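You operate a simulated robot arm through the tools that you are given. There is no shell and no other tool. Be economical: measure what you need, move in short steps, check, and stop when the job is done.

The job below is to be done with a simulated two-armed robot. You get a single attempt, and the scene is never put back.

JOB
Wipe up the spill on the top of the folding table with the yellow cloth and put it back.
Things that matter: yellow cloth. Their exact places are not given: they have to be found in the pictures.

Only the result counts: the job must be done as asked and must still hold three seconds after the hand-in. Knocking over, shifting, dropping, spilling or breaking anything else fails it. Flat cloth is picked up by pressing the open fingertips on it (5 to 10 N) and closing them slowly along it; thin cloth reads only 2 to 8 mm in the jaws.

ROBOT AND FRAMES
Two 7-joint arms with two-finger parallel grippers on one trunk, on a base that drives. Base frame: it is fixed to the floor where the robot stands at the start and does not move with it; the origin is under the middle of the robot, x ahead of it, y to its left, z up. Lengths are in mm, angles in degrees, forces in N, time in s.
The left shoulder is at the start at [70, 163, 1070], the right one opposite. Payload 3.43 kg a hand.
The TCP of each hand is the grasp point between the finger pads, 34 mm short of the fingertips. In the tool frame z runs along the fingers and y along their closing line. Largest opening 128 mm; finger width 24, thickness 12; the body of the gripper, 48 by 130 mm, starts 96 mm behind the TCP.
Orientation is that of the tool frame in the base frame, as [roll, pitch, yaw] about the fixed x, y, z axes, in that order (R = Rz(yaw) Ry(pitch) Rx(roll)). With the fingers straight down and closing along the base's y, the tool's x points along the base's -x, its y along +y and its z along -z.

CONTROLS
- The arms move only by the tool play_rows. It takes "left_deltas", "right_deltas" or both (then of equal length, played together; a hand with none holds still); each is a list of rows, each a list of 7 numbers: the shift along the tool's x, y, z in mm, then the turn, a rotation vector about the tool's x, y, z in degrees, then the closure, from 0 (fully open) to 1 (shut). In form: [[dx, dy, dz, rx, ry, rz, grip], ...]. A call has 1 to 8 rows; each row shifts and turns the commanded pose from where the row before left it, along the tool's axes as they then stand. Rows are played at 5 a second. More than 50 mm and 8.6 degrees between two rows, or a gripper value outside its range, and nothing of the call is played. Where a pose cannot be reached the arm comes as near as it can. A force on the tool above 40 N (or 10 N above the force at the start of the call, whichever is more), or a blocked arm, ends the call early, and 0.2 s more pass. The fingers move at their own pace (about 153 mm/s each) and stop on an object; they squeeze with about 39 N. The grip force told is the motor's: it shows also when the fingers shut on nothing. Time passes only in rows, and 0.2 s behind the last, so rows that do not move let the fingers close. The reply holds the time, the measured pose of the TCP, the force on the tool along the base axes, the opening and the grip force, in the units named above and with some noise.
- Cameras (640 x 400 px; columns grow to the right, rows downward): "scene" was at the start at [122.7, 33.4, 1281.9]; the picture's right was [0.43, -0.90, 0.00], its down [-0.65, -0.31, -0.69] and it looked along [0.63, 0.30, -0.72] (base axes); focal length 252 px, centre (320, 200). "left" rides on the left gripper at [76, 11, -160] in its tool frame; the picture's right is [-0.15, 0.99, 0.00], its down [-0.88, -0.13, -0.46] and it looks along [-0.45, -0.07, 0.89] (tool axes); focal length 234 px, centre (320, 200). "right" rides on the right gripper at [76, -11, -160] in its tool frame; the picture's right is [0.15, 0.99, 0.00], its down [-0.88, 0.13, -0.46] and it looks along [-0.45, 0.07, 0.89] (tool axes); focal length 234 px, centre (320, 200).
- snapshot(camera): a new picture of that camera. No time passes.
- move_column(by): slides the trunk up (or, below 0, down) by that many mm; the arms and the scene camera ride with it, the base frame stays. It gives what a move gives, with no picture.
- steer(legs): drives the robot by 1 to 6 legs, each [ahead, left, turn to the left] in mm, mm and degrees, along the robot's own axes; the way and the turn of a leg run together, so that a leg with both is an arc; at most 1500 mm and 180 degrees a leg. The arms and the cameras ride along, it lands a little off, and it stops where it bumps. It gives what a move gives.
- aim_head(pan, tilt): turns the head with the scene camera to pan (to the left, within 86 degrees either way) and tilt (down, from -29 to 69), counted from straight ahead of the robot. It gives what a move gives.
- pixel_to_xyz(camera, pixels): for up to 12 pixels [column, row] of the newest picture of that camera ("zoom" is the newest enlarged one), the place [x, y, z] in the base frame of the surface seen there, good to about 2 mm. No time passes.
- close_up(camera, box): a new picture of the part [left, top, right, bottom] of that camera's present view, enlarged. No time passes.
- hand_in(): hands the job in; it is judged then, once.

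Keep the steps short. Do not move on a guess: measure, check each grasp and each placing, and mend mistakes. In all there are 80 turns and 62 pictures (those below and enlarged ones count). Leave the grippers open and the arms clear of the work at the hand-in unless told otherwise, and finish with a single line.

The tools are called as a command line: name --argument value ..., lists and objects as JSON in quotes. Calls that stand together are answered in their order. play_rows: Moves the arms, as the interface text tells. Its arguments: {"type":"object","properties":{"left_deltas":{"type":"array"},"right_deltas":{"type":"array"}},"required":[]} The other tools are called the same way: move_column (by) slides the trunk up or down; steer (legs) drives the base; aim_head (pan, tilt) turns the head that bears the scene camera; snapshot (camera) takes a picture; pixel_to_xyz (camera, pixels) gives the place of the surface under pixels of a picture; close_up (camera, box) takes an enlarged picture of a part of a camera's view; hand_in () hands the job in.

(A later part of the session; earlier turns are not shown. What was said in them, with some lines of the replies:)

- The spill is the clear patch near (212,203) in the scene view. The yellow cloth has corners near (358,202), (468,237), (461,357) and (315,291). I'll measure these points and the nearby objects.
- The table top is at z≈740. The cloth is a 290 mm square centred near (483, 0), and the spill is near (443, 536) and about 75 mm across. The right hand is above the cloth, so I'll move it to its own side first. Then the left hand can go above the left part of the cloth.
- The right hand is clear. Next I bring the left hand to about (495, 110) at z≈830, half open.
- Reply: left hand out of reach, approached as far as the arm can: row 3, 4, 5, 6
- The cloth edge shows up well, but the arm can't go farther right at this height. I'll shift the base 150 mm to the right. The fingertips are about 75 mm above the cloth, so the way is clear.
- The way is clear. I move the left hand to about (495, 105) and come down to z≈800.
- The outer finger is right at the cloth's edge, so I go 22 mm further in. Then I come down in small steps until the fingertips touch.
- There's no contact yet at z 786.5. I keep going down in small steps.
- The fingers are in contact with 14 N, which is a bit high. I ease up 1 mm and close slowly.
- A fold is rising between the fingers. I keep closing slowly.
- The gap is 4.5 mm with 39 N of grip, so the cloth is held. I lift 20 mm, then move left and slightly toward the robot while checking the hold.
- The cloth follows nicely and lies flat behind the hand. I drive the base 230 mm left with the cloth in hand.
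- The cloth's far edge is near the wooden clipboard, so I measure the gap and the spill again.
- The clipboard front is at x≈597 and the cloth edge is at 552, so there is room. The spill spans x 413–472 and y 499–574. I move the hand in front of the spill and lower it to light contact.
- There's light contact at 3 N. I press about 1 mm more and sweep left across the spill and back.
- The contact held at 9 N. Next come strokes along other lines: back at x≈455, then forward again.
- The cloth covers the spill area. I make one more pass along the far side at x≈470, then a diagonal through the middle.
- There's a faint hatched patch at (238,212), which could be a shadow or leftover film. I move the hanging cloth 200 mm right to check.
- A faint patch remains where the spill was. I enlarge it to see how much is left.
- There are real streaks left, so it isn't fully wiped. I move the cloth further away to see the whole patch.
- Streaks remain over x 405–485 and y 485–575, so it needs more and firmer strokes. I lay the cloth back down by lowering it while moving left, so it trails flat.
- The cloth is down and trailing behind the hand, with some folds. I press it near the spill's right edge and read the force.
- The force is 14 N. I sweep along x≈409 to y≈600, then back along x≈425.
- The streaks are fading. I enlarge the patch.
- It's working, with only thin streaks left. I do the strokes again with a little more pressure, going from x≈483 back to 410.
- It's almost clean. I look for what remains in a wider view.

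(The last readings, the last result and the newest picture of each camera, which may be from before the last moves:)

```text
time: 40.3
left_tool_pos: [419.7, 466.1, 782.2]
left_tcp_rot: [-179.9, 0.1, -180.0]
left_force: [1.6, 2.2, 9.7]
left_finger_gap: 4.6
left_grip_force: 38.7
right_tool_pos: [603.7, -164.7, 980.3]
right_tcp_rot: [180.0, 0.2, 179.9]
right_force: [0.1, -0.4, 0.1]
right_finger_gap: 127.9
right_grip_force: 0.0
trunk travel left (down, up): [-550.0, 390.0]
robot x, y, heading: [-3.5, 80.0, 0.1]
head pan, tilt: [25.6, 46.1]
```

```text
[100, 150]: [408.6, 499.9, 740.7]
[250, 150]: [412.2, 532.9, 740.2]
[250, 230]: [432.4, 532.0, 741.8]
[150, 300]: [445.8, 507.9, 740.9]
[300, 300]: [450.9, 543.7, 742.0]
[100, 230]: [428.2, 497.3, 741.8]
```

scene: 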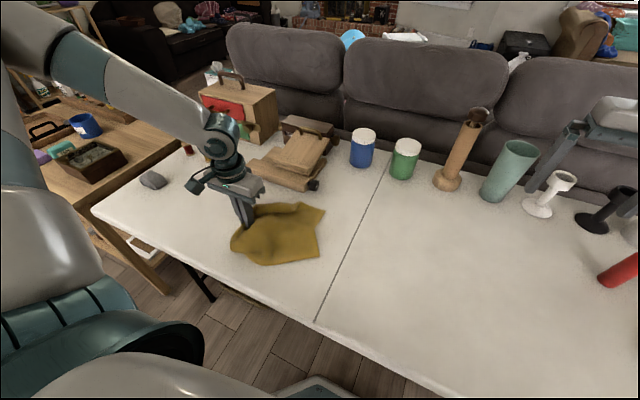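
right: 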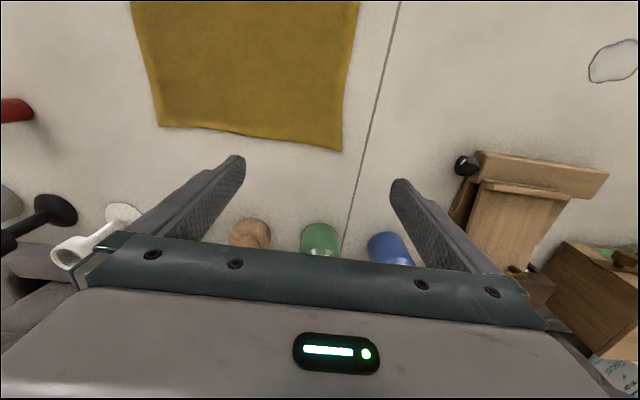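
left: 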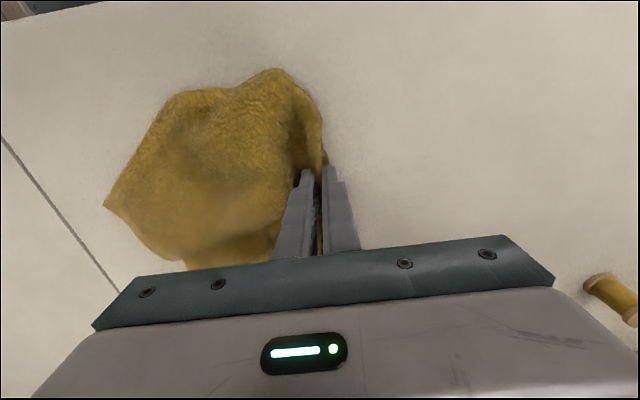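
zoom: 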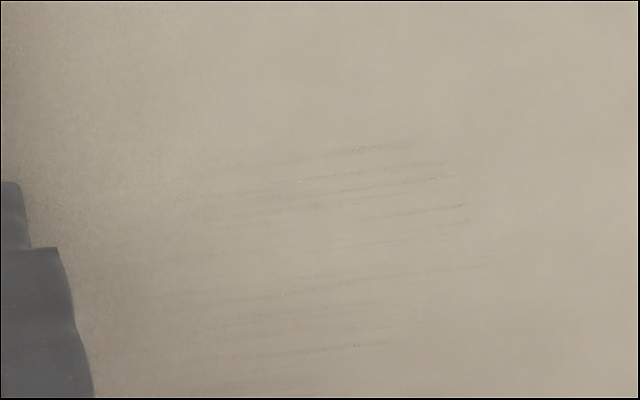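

Very faint streaks remain over x 410–465. I do another full set of strokes.

play_rows --left_deltas '[[8, 0, 0.5, 0, 0, 0, 1], [0, 47, 0, 0, 0, 0, 1], [0, 47, 0, 0, 0, 0, 1], [0, 40, 0, 0, 0, 0, 1], [-12, 0, 0, 0, 0, 0, 1], [0, -47, 0, 0, 0, 0, 1], [0, -47, 0, 0, 0, 0, 1], [0, -35, 0, 0, 0, 0, 1]]'

play_rows --left_deltas '[[-12, 0, 0, 0, 0, 0, 1], [0, 47, 0, 0, 0, 0, 1], [0, 47, 0, 0, 0, 0, 1], [0, 35, 0, 0, 0, 0, 1], [-12, 0, 0, 0, 0, 0, 1], [0, -47, 0, 0, 0, 0, 1], [0, -47, 0, 0, 0, 0, 1], [0, -35, 0, 0, 0, 0, 1]]'

play_rows --left_deltas '[[-12, 0, 0, 0, 0, 0, 1], [0, 47, 0, 0, 0, 0, 1], [0, 47, 0, 0, 0, 0, 1], [0, 35, 0, 0, 0, 0, 1], [-13, 0, 0, 0, 0, 0, 1], [0, -47, 0, 0, 0, 0, 1], [0, -47, 0, 0, 0, 0, 1], [0, -35, 0, 0, 0, 0, 1]]'

play_rows --left_deltas '[[12, 0, 0, 0, 0, 0, 1], [0, 47, 0, 0, 0, 0, 1], [0, 47, 0, 0, 0, 0, 1], [0, 35, 0, 0, 0, 0, 1], [25, 0, 0, 0, 0, 0, 1], [0, -47, 0, 0, 0, 0, 1], [0, -47, 0, 0, 0, 0, 1], [0, -45, 0, 0, 0, 0, 1]]'

close_up --camera "left" --box '[320, 40, 560, 190]'

snapshot --camera "left"

```text
time: 42.1
left_tool_pos: [426.5, 472.8, 782.1]
left_tcp_rot: [-179.9, 0.0, 180.0]
left_force: [0.2, 2.2, 6.4]
left_finger_gap: 4.5
left_grip_force: 39.1
right_tool_pos: [604.6, -164.8, 981.5]
right_tcp_rot: [179.8, -0.1, 179.9]
right_force: [-0.1, -0.3, -0.2]
right_finger_gap: 127.8
right_grip_force: 0.1
trunk travel left (down, up): [-550.0, 390.0]
robot x, y, heading: [0.8, 74.8, -0.1]
head pan, tilt: [25.6, 46.1]
```

```text
time: 43.9
left_tool_pos: [444.7, 471.2, 780.8]
left_tcp_rot: [-179.9, 0.1, -180.0]
left_force: [0.2, 4.0, 14.3]
left_finger_gap: 4.6
left_grip_force: 38.8
right_tool_pos: [603.5, -165.4, 980.7]
right_tcp_rot: [179.9, 0.1, 179.9]
right_force: [-0.9, -0.2, -0.1]
right_finger_gap: 127.9
right_grip_force: 0.1
trunk travel left (down, up): [-550.0, 390.0]
robot x, y, heading: [0.9, 79.6, -0.0]
head pan, tilt: [25.6, 46.1]
```

```text
time: 45.7
left_tool_pos: [473.9, 472.7, 780.2]
left_tcp_rot: [-179.8, 0.2, -180.0]
left_force: [1.1, 6.8, 24.0]
left_finger_gap: 4.6
left_grip_force: 39.5
right_tool_pos: [603.4, -165.7, 981.5]
right_tcp_rot: [179.9, 0.1, 180.0]
right_force: [-1.0, 0.9, 0.5]
right_finger_gap: 128.0
right_grip_force: 0.0
trunk travel left (down, up): [-550.0, 390.0]
robot x, y, heading: [-3.8, 75.9, -0.2]
head pan, tilt: [25.6, 46.1]
```

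```text
time: 47.5
left_tool_pos: [432.6, 457.3, 782.0]
left_tcp_rot: [-179.9, -0.1, -179.9]
left_force: [-2.4, 6.2, 23.5]
left_finger_gap: 4.6
left_grip_force: 38.3
right_tool_pos: [604.0, -165.2, 981.5]
right_tcp_rot: [179.9, -0.1, 179.9]
right_force: [-0.5, 0.3, -0.5]
right_finger_gap: 128.1
right_grip_force: 0.0
trunk travel left (down, up): [-550.0, 390.0]
robot x, y, heading: [1.1, 79.1, -0.1]
head pan, tilt: [25.6, 46.1]
```

```text
2.67 times, centred on (440, 115) of left
```

zoom: 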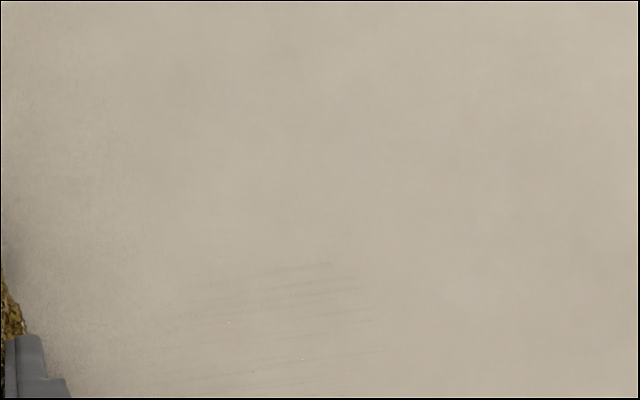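

```text
30 pictures are left
```

left: 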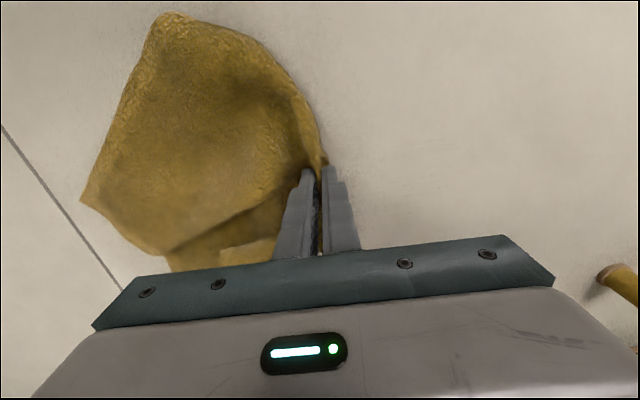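

They're fainter still. I do another set, shorter and denser over x 410–470.

play_rows --left_deltas '[[22, 20, 0, 0, 0, 0, 1], [0, 40, 0, 0, 0, 0, 1], [0, 40, 0, 0, 0, 0, 1], [0, 35, 0, 0, 0, 0, 1], [-10, 0, 0, 0, 0, 0, 1], [0, -40, 0, 0, 0, 0, 1], [0, -40, 0, 0, 0, 0, 1], [0, -35, 0, 0, 0, 0, 1]]'

play_rows --left_deltas '[[-10, 0, 0, 0, 0, 0, 1], [0, 40, 0, 0, 0, 0, 1], [0, 40, 0, 0, 0, 0, 1], [0, 35, 0, 0, 0, 0, 1], [-10, 0, 0, 0, 0, 0, 1], [0, -40, 0, 0, 0, 0, 1], [0, -40, 0, 0, 0, 0, 1], [0, -35, 0, 0, 0, 0, 1]]'

play_rows --left_deltas '[[-10, 0, 0, 0, 0, 0, 1], [0, 40, 0, 0, 0, 0, 1], [0, 40, 0, 0, 0, 0, 1], [0, 35, 0, 0, 0, 0, 1], [-10, 0, 0, 0, 0, 0, 1], [0, -40, 0, 0, 0, 0, 1], [0, -40, 0, 0, 0, 0, 1], [0, -35, 0, 0, 0, 0, 1]]'

play_rows --left_deltas '[[-10, 0, 0, 0, 0, 0, 1], [0, 40, 0, 0, 0, 0, 1], [0, 40, 0, 0, 0, 0, 1], [0, 35, 0, 0, 0, 0, 1], [10, 0, 0, 0, 0, 0, 1], [0, -40, 0, 0, 0, 0, 1], [0, -40, 0, 0, 0, 0, 1], [0, -35, 0, 0, 0, 0, 1]]'

play_rows --left_deltas '[[15, 0, 0, 0, 0, 0, 1], [0, 40, 0, 0, 0, 0, 1], [0, 40, 0, 0, 0, 0, 1], [0, 35, 0, 0, 0, 0, 1], [15, 0, 0, 0, 0, 0, 1], [0, -45, 0, 0, 0, 0, 1], [0, -45, 0, 0, 0, 0, 1], [0, -45, 0, 0, 0, 0, 1]]'

close_up --camera "left" --box '[320, 60, 560, 210]'

```text
time: 49.3
left_tool_pos: [419.8, 482.6, 780.9]
left_tcp_rot: [-180.0, 0.4, -179.9]
left_force: [1.7, 9.3, 37.0]
left_finger_gap: 4.6
left_grip_force: 39.1
right_tool_pos: [602.9, -166.6, 982.1]
right_tcp_rot: [180.0, 0.0, 179.9]
right_force: [-0.5, -0.3, 0.7]
right_finger_gap: 128.1
right_grip_force: 0.0
trunk travel left (down, up): [-550.0, 390.0]
robot x, y, heading: [-1.9, 80.7, -0.0]
head pan, tilt: [25.6, 46.1]
```

```text
time: 51.1
left_tool_pos: [440.5, 478.2, 781.9]
left_tcp_rot: [-180.0, 0.0, 179.9]
left_force: [-0.4, 3.5, 7.6]
left_finger_gap: 4.6
left_grip_force: 38.4
right_tool_pos: [604.5, -164.5, 980.3]
right_tcp_rot: [179.9, 0.0, 179.9]
right_force: [0.0, -0.9, -0.7]
right_finger_gap: 128.0
right_grip_force: 0.1
trunk travel left (down, up): [-550.0, 390.0]
robot x, y, heading: [-1.5, 80.1, -0.0]
head pan, tilt: [25.6, 46.1]
```

```text
time: 52.9
left_tool_pos: [465.0, 482.8, 781.9]
left_tcp_rot: [-179.9, 0.0, -180.0]
left_force: [0.9, 2.9, 9.8]
left_finger_gap: 4.3
left_grip_force: 39.0
right_tool_pos: [604.1, -164.7, 980.6]
right_tcp_rot: [179.8, 0.0, 179.9]
right_force: [-0.3, -0.6, -0.2]
right_finger_gap: 128.0
right_grip_force: 0.1
trunk travel left (down, up): [-550.0, 390.0]
robot x, y, heading: [-1.8, 77.3, -0.1]
head pan, tilt: [25.6, 46.1]
```

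```text
time: 54.7
left_tool_pos: [461.3, 481.5, 781.0]
left_tcp_rot: [180.0, 0.1, 179.9]
left_force: [-0.4, 5.6, 20.7]
left_finger_gap: 4.9
left_grip_force: 39.5
right_tool_pos: [603.0, -165.5, 981.7]
right_tcp_rot: [180.0, 0.1, 179.9]
right_force: [0.9, -0.5, -0.2]
right_finger_gap: 128.0
right_grip_force: 0.0
trunk travel left (down, up): [-550.0, 390.0]
robot x, y, heading: [0.7, 77.0, 0.0]
head pan, tilt: [25.6, 46.1]
```

```text
time: 56.5
left_tool_pos: [434.2, 464.7, 780.3]
left_tcp_rot: [-179.9, -0.1, 179.9]
left_force: [-2.0, 5.0, 20.1]
left_finger_gap: 4.5
left_grip_force: 39.7
right_tool_pos: [603.7, -165.5, 981.2]
right_tcp_rot: [179.9, 0.0, 179.9]
right_force: [-0.1, 0.4, 0.7]
right_finger_gap: 128.1
right_grip_force: 0.1
trunk travel left (down, up): [-550.0, 390.0]
robot x, y, heading: [2.0, 78.8, 0.1]
head pan, tilt: [25.6, 46.1]
```

```text
2.67 times, centred on (440, 135) of left
```

zoom: 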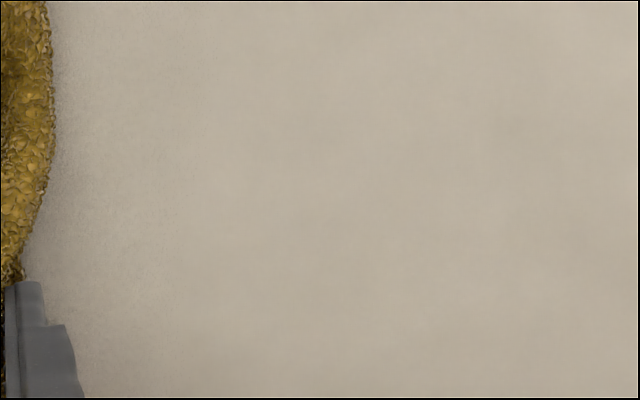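

No streaks show now. I lift the cloth high and look at the whole spill area, including the part it was covering.

play_rows --left_deltas '[[0, -20, -40, 0, 0, 0, 1], [0, -30, -40, 0, 0, 0, 1], [0, -30, -45, 0, 0, 0, 1], [0, -30, -45, 0, 0, 0, 1], [0, -30, -45, 0, 0, 0, 1], [0, -30, -45, 0, 0, 0, 1], [0, -20, -40, 0, 0, 0, 1], [0, 0, 0, 0, 0, 0, 1]]'

snapshot --camera "scene"

close_up --camera "scene" --box '[180, 170, 300, 250]'

```text
refused: row 3 steps farther than a row can; nothing moved
```

```text
28 pictures are left
```

scene: 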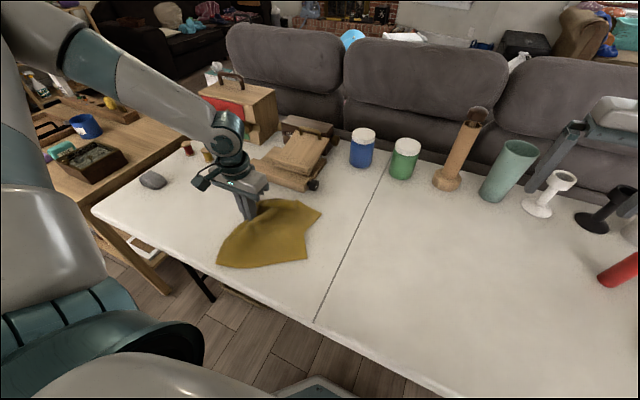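

```text
5.00 times, centred on (240, 210) of scene
```

zoom: 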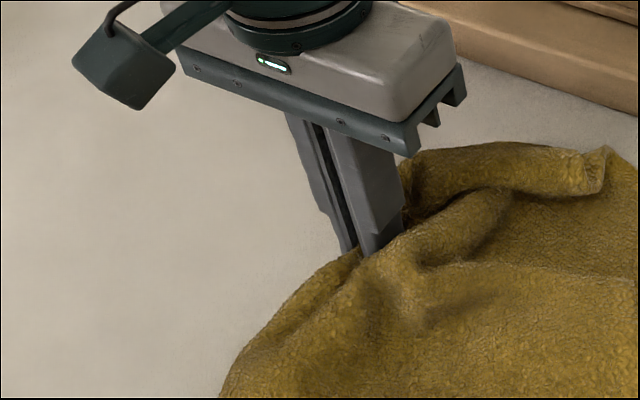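

That call was refused because a step was too long. I use shorter steps and lift straight up.

play_rows --left_deltas '[[0, -15, -40, 0, 0, 0, 1], [0, -25, -40, 0, 0, 0, 1], [0, -25, -40, 0, 0, 0, 1], [0, -25, -40, 0, 0, 0, 1], [0, -25, -40, 0, 0, 0, 1], [0, -25, -40, 0, 0, 0, 1], [0, -25, -40, 0, 0, 0, 1], [0, -25, -40, 0, 0, 0, 1]]'

snapshot --camera "scene"

close_up --camera "scene" --box '[180, 170, 300, 250]'

```text
time: 58.3
left_tool_pos: [431.6, 272.9, 1101.3]
left_tcp_rot: [-179.9, -0.1, 179.9]
left_force: [-0.1, -0.3, -0.2]
left_finger_gap: 4.2
left_grip_force: 39.3
right_tool_pos: [603.7, -163.9, 980.6]
right_tcp_rot: [180.0, -0.2, 179.8]
right_force: [-0.7, 0.4, -0.4]
right_finger_gap: 128.1
right_grip_force: 0.1
trunk travel left (down, up): [-550.0, 390.0]
robot x, y, heading: [-0.3, 76.9, -0.2]
head pan, tilt: [25.6, 46.1]
```

```text
26 pictures are left
```

scene: 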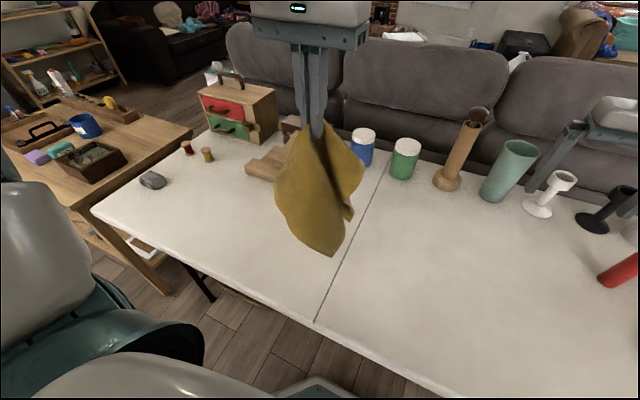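

```text
5.00 times, centred on (240, 210) of scene
```

zoom: 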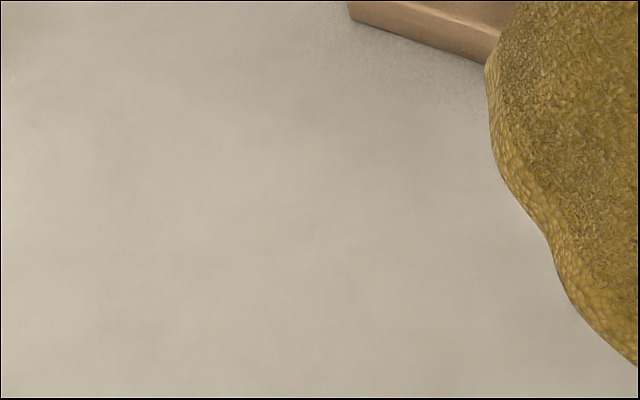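

The table is clean. Now I return the cloth. I drive the base 420 mm right with the cloth hanging clear, so the hand ends near y≈-150 and can lay the cloth down while moving left.

steer --legs '[[0, -420, 0]]'

snapshot --camera "scene"

```text
time: 60.9
left_tool_pos: [430.3, -165.2, 1100.3]
left_tcp_rot: [-179.8, 0.1, 179.1]
left_force: [0.2, -0.5, -0.2]
left_finger_gap: 4.5
left_grip_force: 39.1
right_tool_pos: [596.4, -605.3, 980.3]
right_tcp_rot: [180.0, 0.0, 179.1]
right_force: [0.2, 0.0, 0.2]
right_finger_gap: 128.0
right_grip_force: 0.0
trunk travel left (down, up): [-550.0, 390.0]
robot x, y, heading: [-2.8, -349.2, -1.1]
head pan, tilt: [25.6, 46.1]
```

```text
24 pictures are left
```

scene: 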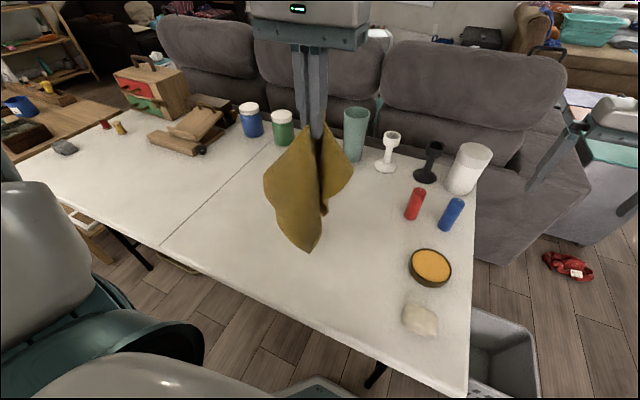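

The cloth hangs clear of everything. I move 45 mm ahead and 40 mm right, and lower it until the bottom is near the table.

play_rows --left_deltas '[[-20, -15, 20, 0, 0, 0, 1], [-25, -20, 20, 0, 0, 0, 1], [-12, -5, 20, 0, 0, 0, 1], [0, 0, 0, 0, 0, 0, 1], [0, 0, 0, 0, 0, 0, 1]]'

close_up --camera "scene" --box '[200, 80, 500, 300]'

snapshot --camera "left"

```text
time: 62.1
left_tool_pos: [486.7, -204.6, 1041.3]
left_tcp_rot: [-179.8, 0.0, 179.1]
left_force: [-0.9, 0.6, -0.1]
left_finger_gap: 4.7
left_grip_force: 39.0
right_tool_pos: [597.2, -605.8, 981.3]
right_tcp_rot: [180.0, 0.0, 179.0]
right_force: [0.1, 1.5, -0.1]
right_finger_gap: 127.9
right_grip_force: 0.1
trunk travel left (down, up): [-550.0, 390.0]
robot x, y, heading: [-0.4, -353.5, -1.1]
head pan, tilt: [25.6, 46.1]
```

```text
1.82 times, centred on (350, 190) of scene
```

zoom: 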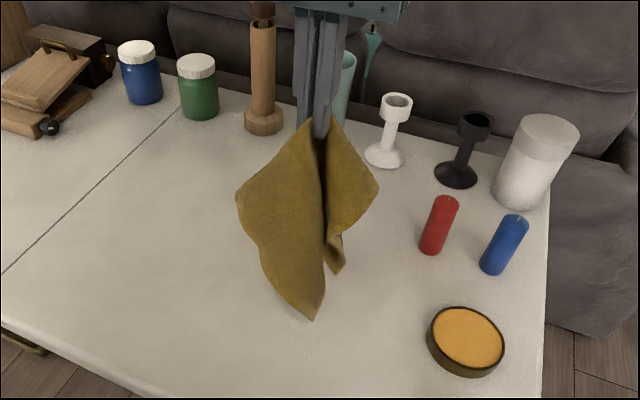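

```text
22 pictures are left
```

left: 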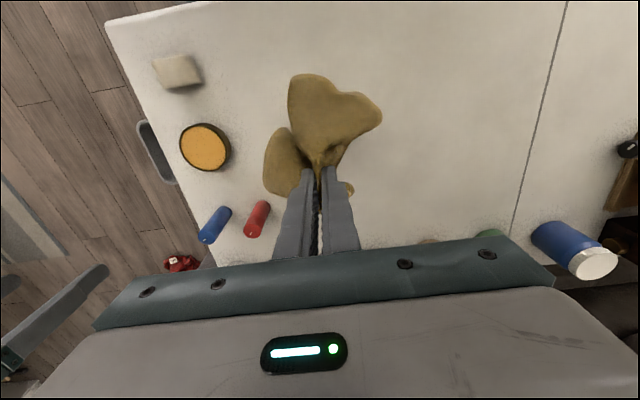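

There's clearance to the candles. I lay the cloth down now, moving left while lowering.

play_rows --left_deltas '[[0, 30, 34, 0, 0, 0, 1], [0, 32, 34, 0, 0, 0, 1], [0, 32, 34, 0, 0, 0, 1], [0, 34, 34, 0, 0, 0, 1], [0, 34, 34, 0, 0, 0, 1], [0, 34, 34, 0, 0, 0, 1], [0, 34, 34, 0, 0, 0, 1], [0, 20, 10, 0, 0, 0, 1]]'

snapshot --camera "scene"

```text
time: 63.9
left_tool_pos: [491.2, 42.3, 790.8]
left_tcp_rot: [-179.9, 0.0, 179.1]
left_force: [0.4, 0.9, -0.6]
left_finger_gap: 4.7
left_grip_force: 39.0
right_tool_pos: [596.7, -604.5, 981.4]
right_tcp_rot: [180.0, 0.1, 179.0]
right_force: [-0.8, 0.1, 0.7]
right_finger_gap: 127.9
right_grip_force: 0.1
trunk travel left (down, up): [-550.0, 390.0]
robot x, y, heading: [-3.2, -353.4, -0.9]
head pan, tilt: [25.6, 46.1]
```

```text
21 pictures are left
```

scene: 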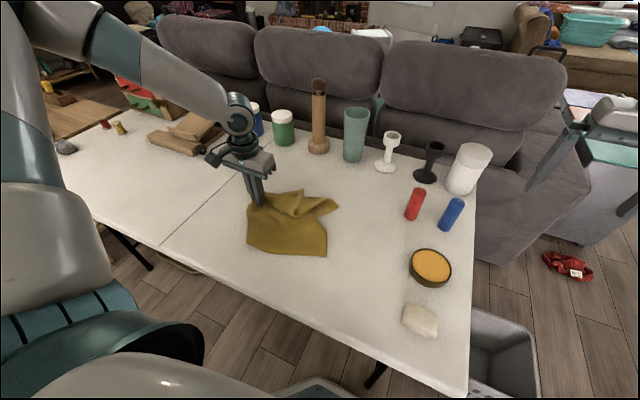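

The cloth is down with a few folds. I pull it 45 mm further left to place the held point at y≈88, then check its outline before letting go.

play_rows --left_deltas '[[0, 23, 2, 0, 0, 0, 1], [0, 23, 2, 0, 0, 0, 1], [0, 0, 2, 0, 0, 0, 1], [0, 0, 0, 0, 0, 0, 1]]'

close_up --camera "scene" --box '[180, 150, 400, 290]'

pixel_to_xyz --camera "zoom" --pixels '[[170, 280], [160, 180], [400, 290], [400, 130], [320, 120], [280, 210]]'

```text
time: 64.9
left_tool_pos: [491.4, 89.0, 788.0]
left_tcp_rot: [-179.8, 0.1, 179.2]
left_force: [-0.2, 0.2, 0.2]
left_finger_gap: 4.8
left_grip_force: 39.1
right_tool_pos: [596.8, -605.0, 982.0]
right_tcp_rot: [-180.0, -0.1, 179.1]
right_force: [-0.3, -0.4, -0.1]
right_finger_gap: 128.1
right_grip_force: 0.0
trunk travel left (down, up): [-550.0, 390.0]
robot x, y, heading: [-5.8, -353.6, -1.1]
head pan, tilt: [25.6, 46.1]
```

```text
2.86 times, centred on (290, 220) of scene
```

zoom: 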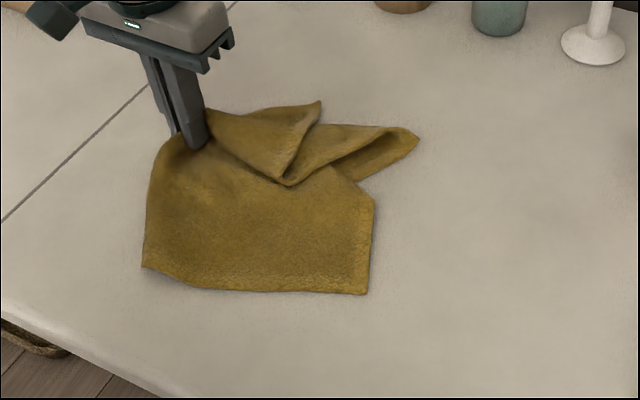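

```text
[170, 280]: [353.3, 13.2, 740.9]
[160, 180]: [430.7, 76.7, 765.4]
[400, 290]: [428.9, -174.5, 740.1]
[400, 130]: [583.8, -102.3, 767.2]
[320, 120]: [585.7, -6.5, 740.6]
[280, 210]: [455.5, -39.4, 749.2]
```

The cloth is roughly back in place but its far side is folded over. I let go gently, lift away, and look before spreading the corners.

play_rows --left_deltas '[[0, 0, 4, 0, 0, 0, 1], [0, 0, 2, 0, 0, 0, 0.85], [0, 0, 0, 0, 0, 0, 0.7], [0, 0, 0, 0, 0, 0, 0.6], [0, 0, -25, 0, 0, 0, 0.6], [0, 0, -45, 0, 0, 0, 0.6], [0, 0, -45, 0, 0, 0, 0.6], [0, 45, 0, 0, 0, 0, 0.6]]'

play_rows --left_deltas '[[0, 45, -10, 0, 0, 0, 0.6], [0, 45, 0, 0, 0, 0, 0.6], [0, 45, 0, 0, 0, 0, 0.6]]'

close_up --camera "scene" --box '[180, 150, 400, 290]'

pixel_to_xyz --camera "zoom" --pixels '[[315, 106], [415, 138], [366, 290], [146, 264], [170, 150], [205, 115], [290, 185], [372, 200]]'

```text
time: 66.7
left_tool_pos: [494.8, 137.5, 894.9]
left_tcp_rot: [-179.7, 0.1, 179.1]
left_force: [-0.7, 0.5, 0.3]
left_finger_gap: 51.2
left_grip_force: 0.0
right_tool_pos: [596.9, -604.4, 982.5]
right_tcp_rot: [-179.9, 0.1, 179.1]
right_force: [0.5, 0.1, 0.1]
right_finger_gap: 127.9
right_grip_force: 0.1
trunk travel left (down, up): [-550.0, 390.0]
robot x, y, heading: [-6.0, -351.2, -0.9]
head pan, tilt: [25.6, 46.1]
```

```text
time: 67.5
left_tool_pos: [494.0, 270.0, 905.2]
left_tcp_rot: [-179.8, 0.0, 179.1]
left_force: [-0.6, 0.2, -0.5]
left_finger_gap: 51.0
left_grip_force: 0.1
right_tool_pos: [596.1, -605.3, 981.3]
right_tcp_rot: [180.0, 0.0, 178.9]
right_force: [-0.1, 0.3, 1.2]
right_finger_gap: 128.0
right_grip_force: 0.0
trunk travel left (down, up): [-550.0, 390.0]
robot x, y, heading: [-6.5, -355.5, -0.7]
head pan, tilt: [25.6, 46.1]
```

```text
2.86 times, centred on (290, 220) of scene
```

zoom: 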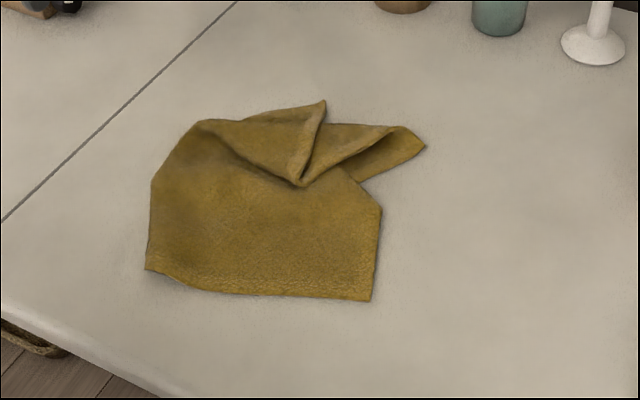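

```text
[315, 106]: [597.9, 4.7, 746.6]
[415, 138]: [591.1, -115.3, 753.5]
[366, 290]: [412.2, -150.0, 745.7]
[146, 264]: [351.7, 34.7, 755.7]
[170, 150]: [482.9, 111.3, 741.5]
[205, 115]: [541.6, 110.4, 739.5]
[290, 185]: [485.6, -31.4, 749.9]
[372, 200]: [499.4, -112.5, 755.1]
```

The far-left corner A is at about (598, 5) and should be near (628, 147). I pinch it near (588, 5) and spread it out. I go above it first.

play_rows --left_deltas '[[-18, -45, 0, 0, 0, 0, 0.6], [-18, -45, 0, 0, 0, 0, 0.6], [-18, -45, 0, 0, 0, 0, 0.6], [-18, -45, 0, 0, 0, 0, 0.6], [-20, -45, 0, 0, 0, 0, 0.6], [0, -35, 30, 0, 0, 0, 0.6], [0, -8, 45, 0, 0, 0, 0.6], [0, 0, 25, 0, 0, 0, 0.6]]'

snapshot --camera "left"

```text
time: 69.3
left_tool_pos: [581.6, -1.1, 806.4]
left_tcp_rot: [-179.8, 0.1, 179.1]
left_force: [-0.1, 0.7, 0.1]
left_finger_gap: 51.3
left_grip_force: 0.0
right_tool_pos: [596.6, -605.0, 982.0]
right_tcp_rot: [180.0, 0.0, 179.0]
right_force: [-0.4, 0.0, 0.0]
right_finger_gap: 127.9
right_grip_force: 0.0
trunk travel left (down, up): [-550.0, 390.0]
robot x, y, heading: [-4.5, -358.7, -1.0]
head pan, tilt: [25.6, 46.1]
```

```text
18 pictures are left
```

left: 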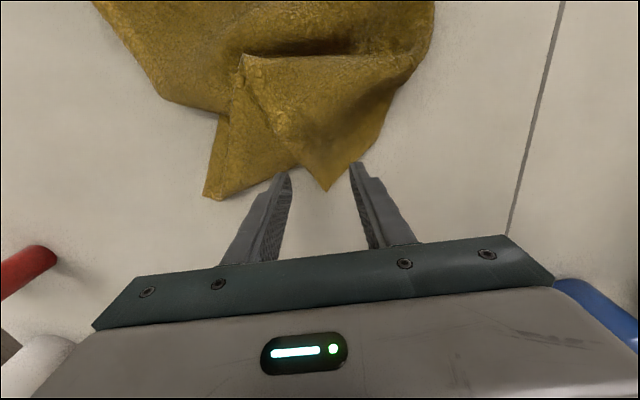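

pixel_to_xyz --camera "left" --pixels '[[325, 187], [325, 165], [340, 140], [300, 168], [208, 196], [230, 150], [380, 130], [242, 60]]'

```text
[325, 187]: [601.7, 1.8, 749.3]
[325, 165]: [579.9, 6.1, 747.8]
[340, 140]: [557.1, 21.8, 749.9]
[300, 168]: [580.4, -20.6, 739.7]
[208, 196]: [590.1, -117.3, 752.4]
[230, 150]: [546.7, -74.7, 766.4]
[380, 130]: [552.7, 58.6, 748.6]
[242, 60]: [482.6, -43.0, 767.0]
```

The corner is about 50 mm wide at x≈582, centred at y≈8. I shift a little left, press down and close slowly.

play_rows --left_deltas '[[0, 8, 12, 0, 0, 0, 0.62], [0, 0, 10, 0, 0, 0, 0.62], [0, 0, 5, 0, 0, 0, 0.62], [0, 0, 2.5, 0, 0, 0, 0.62], [0, 0, 0, 0, 0, 0, 0.62]]'

```text
time: 70.5
left_tool_pos: [581.2, 7.3, 778.9]
left_tcp_rot: [-179.9, 0.2, 179.0]
left_force: [-1.5, -0.6, 13.3]
left_finger_gap: 48.8
left_grip_force: 0.4
right_tool_pos: [594.9, -605.4, 982.3]
right_tcp_rot: [-179.9, 0.2, 179.2]
right_force: [-0.3, -1.0, 0.2]
right_finger_gap: 128.1
right_grip_force: 0.1
trunk travel left (down, up): [-550.0, 390.0]
robot x, y, heading: [-0.9, -354.6, -1.1]
head pan, tilt: [25.6, 46.1]
```

play_rows --left_deltas '[[0, 0, -0.5, 0, 0, 0, 0.68], [0, 0, 0, 0, 0, 0, 0.74], [0, 0, 0, 0, 0, 0, 0.8], [0, 0, 0, 0, 0, 0, 0.86], [0, 0, 0, 0, 0, 0, 0.92], [0, 0, 0, 0, 0, 0, 1.0], [0, 0, 0, 0, 0, 0, 1.0], [0, 0, 0, 0, 0, 0, 1.0]]'

snapshot --camera "left"

```text
time: 72.3
left_tool_pos: [581.6, 7.0, 777.7]
left_tcp_rot: [-179.9, 0.1, 179.2]
left_force: [0.7, -3.4, 15.5]
left_finger_gap: 4.7
left_grip_force: 39.0
right_tool_pos: [595.1, -605.8, 981.4]
right_tcp_rot: [179.9, 0.0, 178.9]
right_force: [-0.3, 0.1, 0.4]
right_finger_gap: 128.0
right_grip_force: 0.2
trunk travel left (down, up): [-550.0, 390.0]
robot x, y, heading: [-4.8, -354.7, -1.0]
head pan, tilt: [25.6, 46.1]
```

```text
17 pictures are left
```

left: 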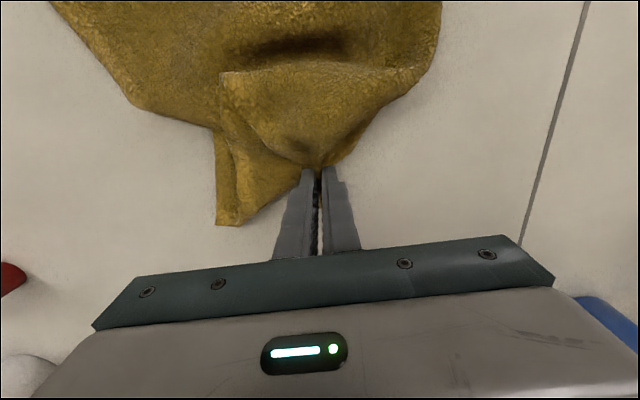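

Corner A is held (gap 4.7 mm). I lift it 40 mm and carry it to about (608, 125), then lower it.

play_rows --left_deltas '[[0, 0, -40, 0, 0, 0, 1], [-5, 30, 0, 0, 0, 0, 1], [-6, 30, 0, 0, 0, 0, 1], [-8, 30, 0, 0, 0, 0, 1], [-8, 30, 5, 0, 0, 0, 1], [0, 0, 18, 0, 0, 0, 1], [0, 0, 12, 0, 0, 0, 1], [0, 0, 0, 0, 0, 0, 1]]'

snapshot --camera "scene"

```text
time: 74.1
left_tool_pos: [609.2, 126.6, 782.4]
left_tcp_rot: [-179.9, 0.0, 179.1]
left_force: [-0.3, 0.3, 0.7]
left_finger_gap: 4.5
left_grip_force: 39.1
right_tool_pos: [597.4, -604.8, 981.8]
right_tcp_rot: [180.0, 0.0, 179.0]
right_force: [0.5, -0.1, -1.4]
right_finger_gap: 127.7
right_grip_force: 0.1
trunk travel left (down, up): [-550.0, 390.0]
robot x, y, heading: [-0.8, -355.3, -1.0]
head pan, tilt: [25.6, 46.1]
```

```text
16 pictures are left
```

scene: 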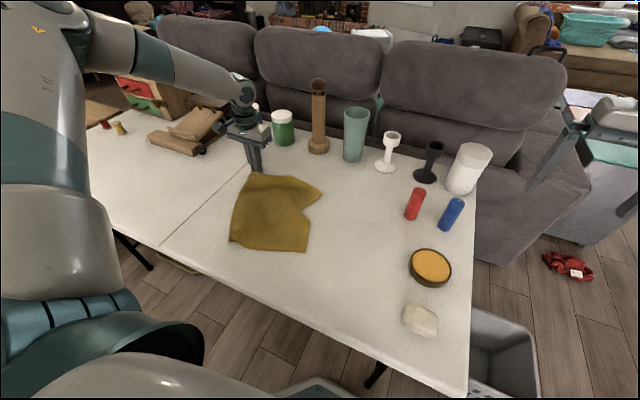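

That's much flatter. I let go here, lift away, and measure the corners.

play_rows --left_deltas '[[0, 0, 3, 0, 0, 0, 0.9], [0, 0, 0, 0, 0, 0, 0.75], [0, 0, 0, 0, 0, 0, 0.7], [0, 0, -30, 0, 0, 0, 0.6], [0, 0, -45, 0, 0, 0, 0.6], [0, 0, -45, 0, 0, 0, 0.6], [45, 10, 0, 0, 0, 0, 0.6], [40, 25, 0, 0, 0, 0, 0.6]]'

play_rows --left_deltas '[[0, 45, 0, 0, 0, 0, 0.6], [0, 45, 0, 0, 0, 0, 0.6], [0, 40, 0, 0, 0, 0, 0.6]]'

close_up --camera "scene" --box '[180, 150, 400, 290]'

pixel_to_xyz --camera "zoom" --pixels '[[218, 70], [412, 124], [366, 290], [144, 262], [370, 160], [385, 200], [400, 120], [355, 160]]'

```text
time: 75.9
left_tool_pos: [522.8, 161.8, 898.6]
left_tcp_rot: [-179.8, 0.2, 179.0]
left_force: [0.1, -0.1, -0.1]
left_finger_gap: 51.4
left_grip_force: 0.2
right_tool_pos: [595.6, -604.7, 982.2]
right_tcp_rot: [-180.0, 0.0, 179.0]
right_force: [-0.5, -0.3, 0.7]
right_finger_gap: 128.2
right_grip_force: 0.1
trunk travel left (down, up): [-550.0, 390.0]
robot x, y, heading: [-4.0, -356.5, -1.0]
head pan, tilt: [25.6, 46.1]
```

```text
time: 76.7
left_tool_pos: [526.5, 295.2, 900.4]
left_tcp_rot: [-179.8, 0.1, 179.1]
left_force: [0.2, 0.0, 0.3]
left_finger_gap: 51.2
left_grip_force: 0.1
right_tool_pos: [596.7, -605.0, 981.7]
right_tcp_rot: [-180.0, 0.1, 179.1]
right_force: [0.4, -0.5, -0.5]
right_finger_gap: 128.1
right_grip_force: 0.1
trunk travel left (down, up): [-550.0, 390.0]
robot x, y, heading: [-5.3, -356.7, -0.8]
head pan, tilt: [25.6, 46.1]
```

```text
2.86 times, centred on (290, 220) of scene
```

zoom: 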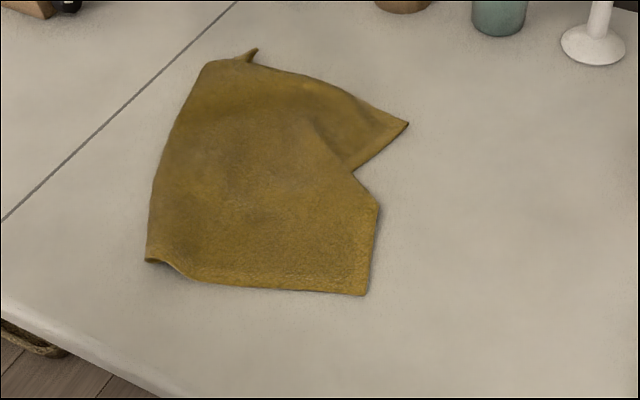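

```text
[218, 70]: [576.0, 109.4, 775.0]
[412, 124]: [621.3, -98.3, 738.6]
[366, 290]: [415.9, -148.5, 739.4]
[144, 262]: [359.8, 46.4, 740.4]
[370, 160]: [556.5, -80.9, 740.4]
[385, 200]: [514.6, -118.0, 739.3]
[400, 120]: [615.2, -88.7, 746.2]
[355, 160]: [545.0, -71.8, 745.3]
```

The corners are near A(610,115), B(615,-95), C(416,-148) and D(360,46). I spread near-left corner D next, since it should be near (337,144). I go above (376, 52).

play_rows --left_deltas '[[25, -41, 0, 0, 0, 0, 0.6], [25, -41, 0, 0, 0, 0, 0.6], [25, -41, 0, 0, 0, 0, 0.6], [25, -41, 0, 0, 0, 0, 0.6], [25, -41, 0, 0, 0, 0, 0.6], [23, -37, 10, 0, 0, 0, 0.6], [0, 0, 45, 0, 0, 0, 0.6], [0, 0, 40, 0, 0, 0, 0.6]]'

snapshot --camera "left"

pixel_to_xyz --camera "left" --pixels '[[300, 140], [320, 160], [340, 150], [360, 165], [330, 130]]'

```text
time: 78.5
left_tool_pos: [375.8, 55.3, 804.6]
left_tcp_rot: [-179.8, 0.0, 179.0]
left_force: [0.4, -1.2, -0.2]
left_finger_gap: 51.3
left_grip_force: 0.2
right_tool_pos: [596.4, -604.9, 981.2]
right_tcp_rot: [-179.9, 0.0, 179.1]
right_force: [-0.1, -0.6, 0.2]
right_finger_gap: 128.0
right_grip_force: 0.0
trunk travel left (down, up): [-550.0, 390.0]
robot x, y, heading: [-2.7, -353.9, -0.8]
head pan, tilt: [25.6, 46.1]
```

```text
14 pictures are left
```

left: 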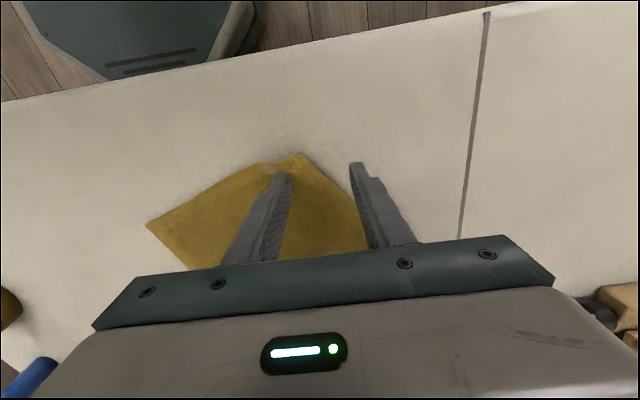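

```text
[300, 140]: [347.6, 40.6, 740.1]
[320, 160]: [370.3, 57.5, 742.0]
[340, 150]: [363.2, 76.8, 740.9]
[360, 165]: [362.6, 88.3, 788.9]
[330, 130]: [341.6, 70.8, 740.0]
```

Corner D's tip is at about (363, 42). I shift to (386, 47), press and close slowly.

play_rows --left_deltas '[[-11, -8, 12, 0, 0, 0, 0.6], [0, 0, 9, 0, 0, 0, 0.6], [0, 0, 4, 0, 0, 0, 0.6], [0, 0, 2.5, 0, 0, 0, 0.6], [0, 0, 0, 0, 0, 0, 0.6]]'

```text
time: 79.7
left_tool_pos: [387.4, 46.3, 778.4]
left_tcp_rot: [-179.9, 0.3, 179.2]
left_force: [0.5, 2.1, 16.2]
left_finger_gap: 50.3
left_grip_force: 0.0
right_tool_pos: [596.8, -605.1, 981.9]
right_tcp_rot: [179.9, 0.1, 179.1]
right_force: [0.3, -0.5, -0.3]
right_finger_gap: 128.1
right_grip_force: 0.0
trunk travel left (down, up): [-550.0, 390.0]
robot x, y, heading: [-6.5, -353.6, -0.8]
head pan, tilt: [25.6, 46.1]
```

play_rows --left_deltas '[[0, 0, -0.8, 0, 0, 0, 0.66], [0, 0, 0, 0, 0, 0, 0.72], [0, 0, 0, 0, 0, 0, 0.78], [0, 0, 0, 0, 0, 0, 0.84], [0, 0, 0, 0, 0, 0, 0.92], [0, 0, 0, 0, 0, 0, 1.0], [0, 0, 0, 0, 0, 0, 1.0], [0, 0, 0, 0, 0, 0, 1.0]]'

snapshot --camera "left"

```text
time: 81.5
left_tool_pos: [386.4, 45.6, 778.3]
left_tcp_rot: [-179.9, 0.1, 179.0]
left_force: [-0.1, -4.6, 17.8]
left_finger_gap: 7.9
left_grip_force: 39.1
right_tool_pos: [596.1, -606.9, 981.6]
right_tcp_rot: [179.9, 0.0, 179.0]
right_force: [0.4, -0.1, -0.7]
right_finger_gap: 127.9
right_grip_force: 0.0
trunk travel left (down, up): [-550.0, 390.0]
robot x, y, heading: [-2.2, -352.8, -0.9]
head pan, tilt: [25.6, 46.1]
```

```text
13 pictures are left
```

left: 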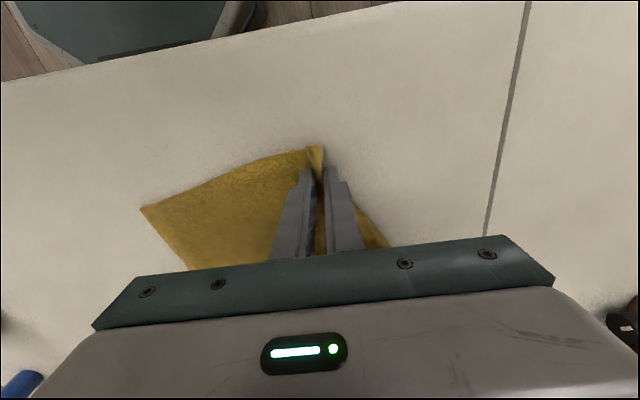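

Corner D is held. I pull it low toward (360, 115) and set it down.

play_rows --left_deltas '[[0, 0, -20, 0, 0, 0, 1], [7, 18, 0, 0, 0, 0, 1], [7, 18, 0, 0, 0, 0, 1], [7, 18, 0, 0, 0, 0, 1], [5, 16, 8, 0, 0, 0, 1], [0, 0, 8, 0, 0, 0, 1], [0, 0, 3, 0, 0, 0, 0.9], [0, 0, 0, 0, 0, 0, 0.7]]'

play_rows --left_deltas '[[0, 0, 0, 0, 0, 0, 0.6], [0, 0, -25, 0, 0, 0, 0.6], [0, 0, -45, 0, 0, 0, 0.6], [0, 0, -45, 0, 0, 0, 0.6], [0, 45, 0, 0, 0, 0, 0.6], [0, 45, 0, 0, 0, 0, 0.6], [0, 45, 0, 0, 0, 0, 0.6]]'

close_up --camera "scene" --box '[180, 150, 400, 290]'

pixel_to_xyz --camera "zoom" --pixels '[[366, 290], [405, 124], [250, 60], [210, 70], [350, 270], [300, 280]]'

```text
time: 83.3
left_tool_pos: [362.6, 113.7, 777.4]
left_tcp_rot: [-179.9, 0.1, 179.1]
left_force: [-1.3, 1.0, 9.4]
left_finger_gap: 37.1
left_grip_force: 0.1
right_tool_pos: [595.4, -605.2, 981.4]
right_tcp_rot: [-180.0, 0.0, 179.0]
right_force: [0.2, 0.2, -0.2]
right_finger_gap: 127.8
right_grip_force: 0.0
trunk travel left (down, up): [-550.0, 390.0]
robot x, y, heading: [-5.4, -355.1, -1.2]
head pan, tilt: [25.6, 46.1]
```

```text
time: 84.9
left_tool_pos: [361.9, 251.5, 892.7]
left_tcp_rot: [-179.7, 0.0, 179.1]
left_force: [-0.4, 0.7, -0.1]
left_finger_gap: 51.3
left_grip_force: 0.1
right_tool_pos: [595.0, -604.6, 982.9]
right_tcp_rot: [-180.0, -0.1, 179.0]
right_force: [-0.2, 0.3, 0.1]
right_finger_gap: 128.2
right_grip_force: 0.0
trunk travel left (down, up): [-550.0, 390.0]
robot x, y, heading: [-2.0, -352.9, -1.1]
head pan, tilt: [25.6, 46.1]
```

```text
2.86 times, centred on (290, 220) of scene
```

zoom: 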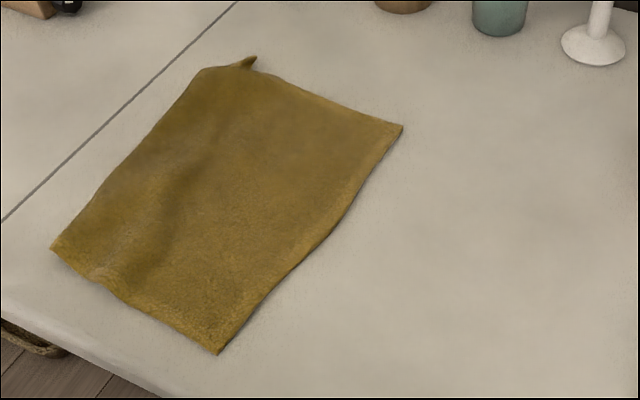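

```text
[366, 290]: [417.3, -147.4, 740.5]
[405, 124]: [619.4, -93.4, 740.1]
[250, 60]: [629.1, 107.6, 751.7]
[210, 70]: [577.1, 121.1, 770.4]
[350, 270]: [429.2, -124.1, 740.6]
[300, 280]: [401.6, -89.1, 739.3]
```

It now lies flat. I measure all four corners against where they started.

pixel_to_xyz --camera "zoom" --pixels '[[218, 350], [55, 246], [400, 126], [252, 62], [200, 75], [230, 210], [330, 230], [110, 160]]'

```text
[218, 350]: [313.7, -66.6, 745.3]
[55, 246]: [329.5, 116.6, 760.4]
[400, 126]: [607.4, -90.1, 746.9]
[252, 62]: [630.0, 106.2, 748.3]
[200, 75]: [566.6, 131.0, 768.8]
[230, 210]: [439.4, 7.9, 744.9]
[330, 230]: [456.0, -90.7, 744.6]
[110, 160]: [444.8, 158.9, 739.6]
```

The cloth's centre is about (470, 17), compared with (483, 0) at the start. It lies flat and in the same orientation. I raise the left arm clear, open it fully, and take a last look.

play_rows --left_deltas '[[0, 25, -40, 0, 0, 0, 0.3], [0, 25, -40, 0, 0, 0, 0], [0, 0, -20, 0, 0, 0, 0], [0, 0, 0, 0, 0, 0, 0]]'

snapshot --camera "scene"

snapshot --camera "left"

```text
time: 85.9
left_tool_pos: [362.3, 301.4, 994.6]
left_tcp_rot: [-179.8, 0.0, 179.2]
left_force: [0.5, 0.4, -0.9]
left_finger_gap: 127.9
left_grip_force: 0.0
right_tool_pos: [597.0, -605.6, 980.3]
right_tcp_rot: [-179.9, -0.1, 179.1]
right_force: [0.6, 0.9, -1.4]
right_finger_gap: 127.9
right_grip_force: 0.1
trunk travel left (down, up): [-550.0, 390.0]
robot x, y, heading: [-5.3, -352.4, -1.0]
head pan, tilt: [25.6, 46.1]
```

```text
11 pictures are left
```

scene: 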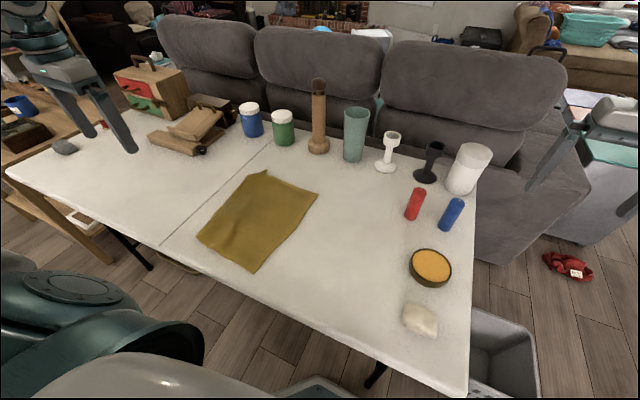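

```text
10 pictures are left
```

left: 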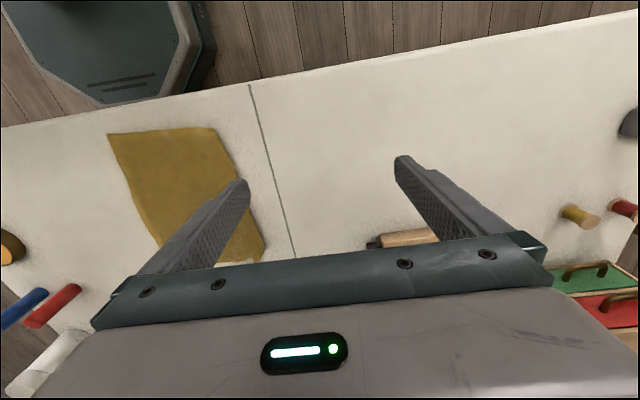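

The table is clean, the cloth is flat in its place, and everything else stands as before. I hand in.

hand_in

```text
The job is handed in.
```

The spill is wiped up with no streaks left in view, and the yellow cloth is back flat within about 25 mm of its starting place.
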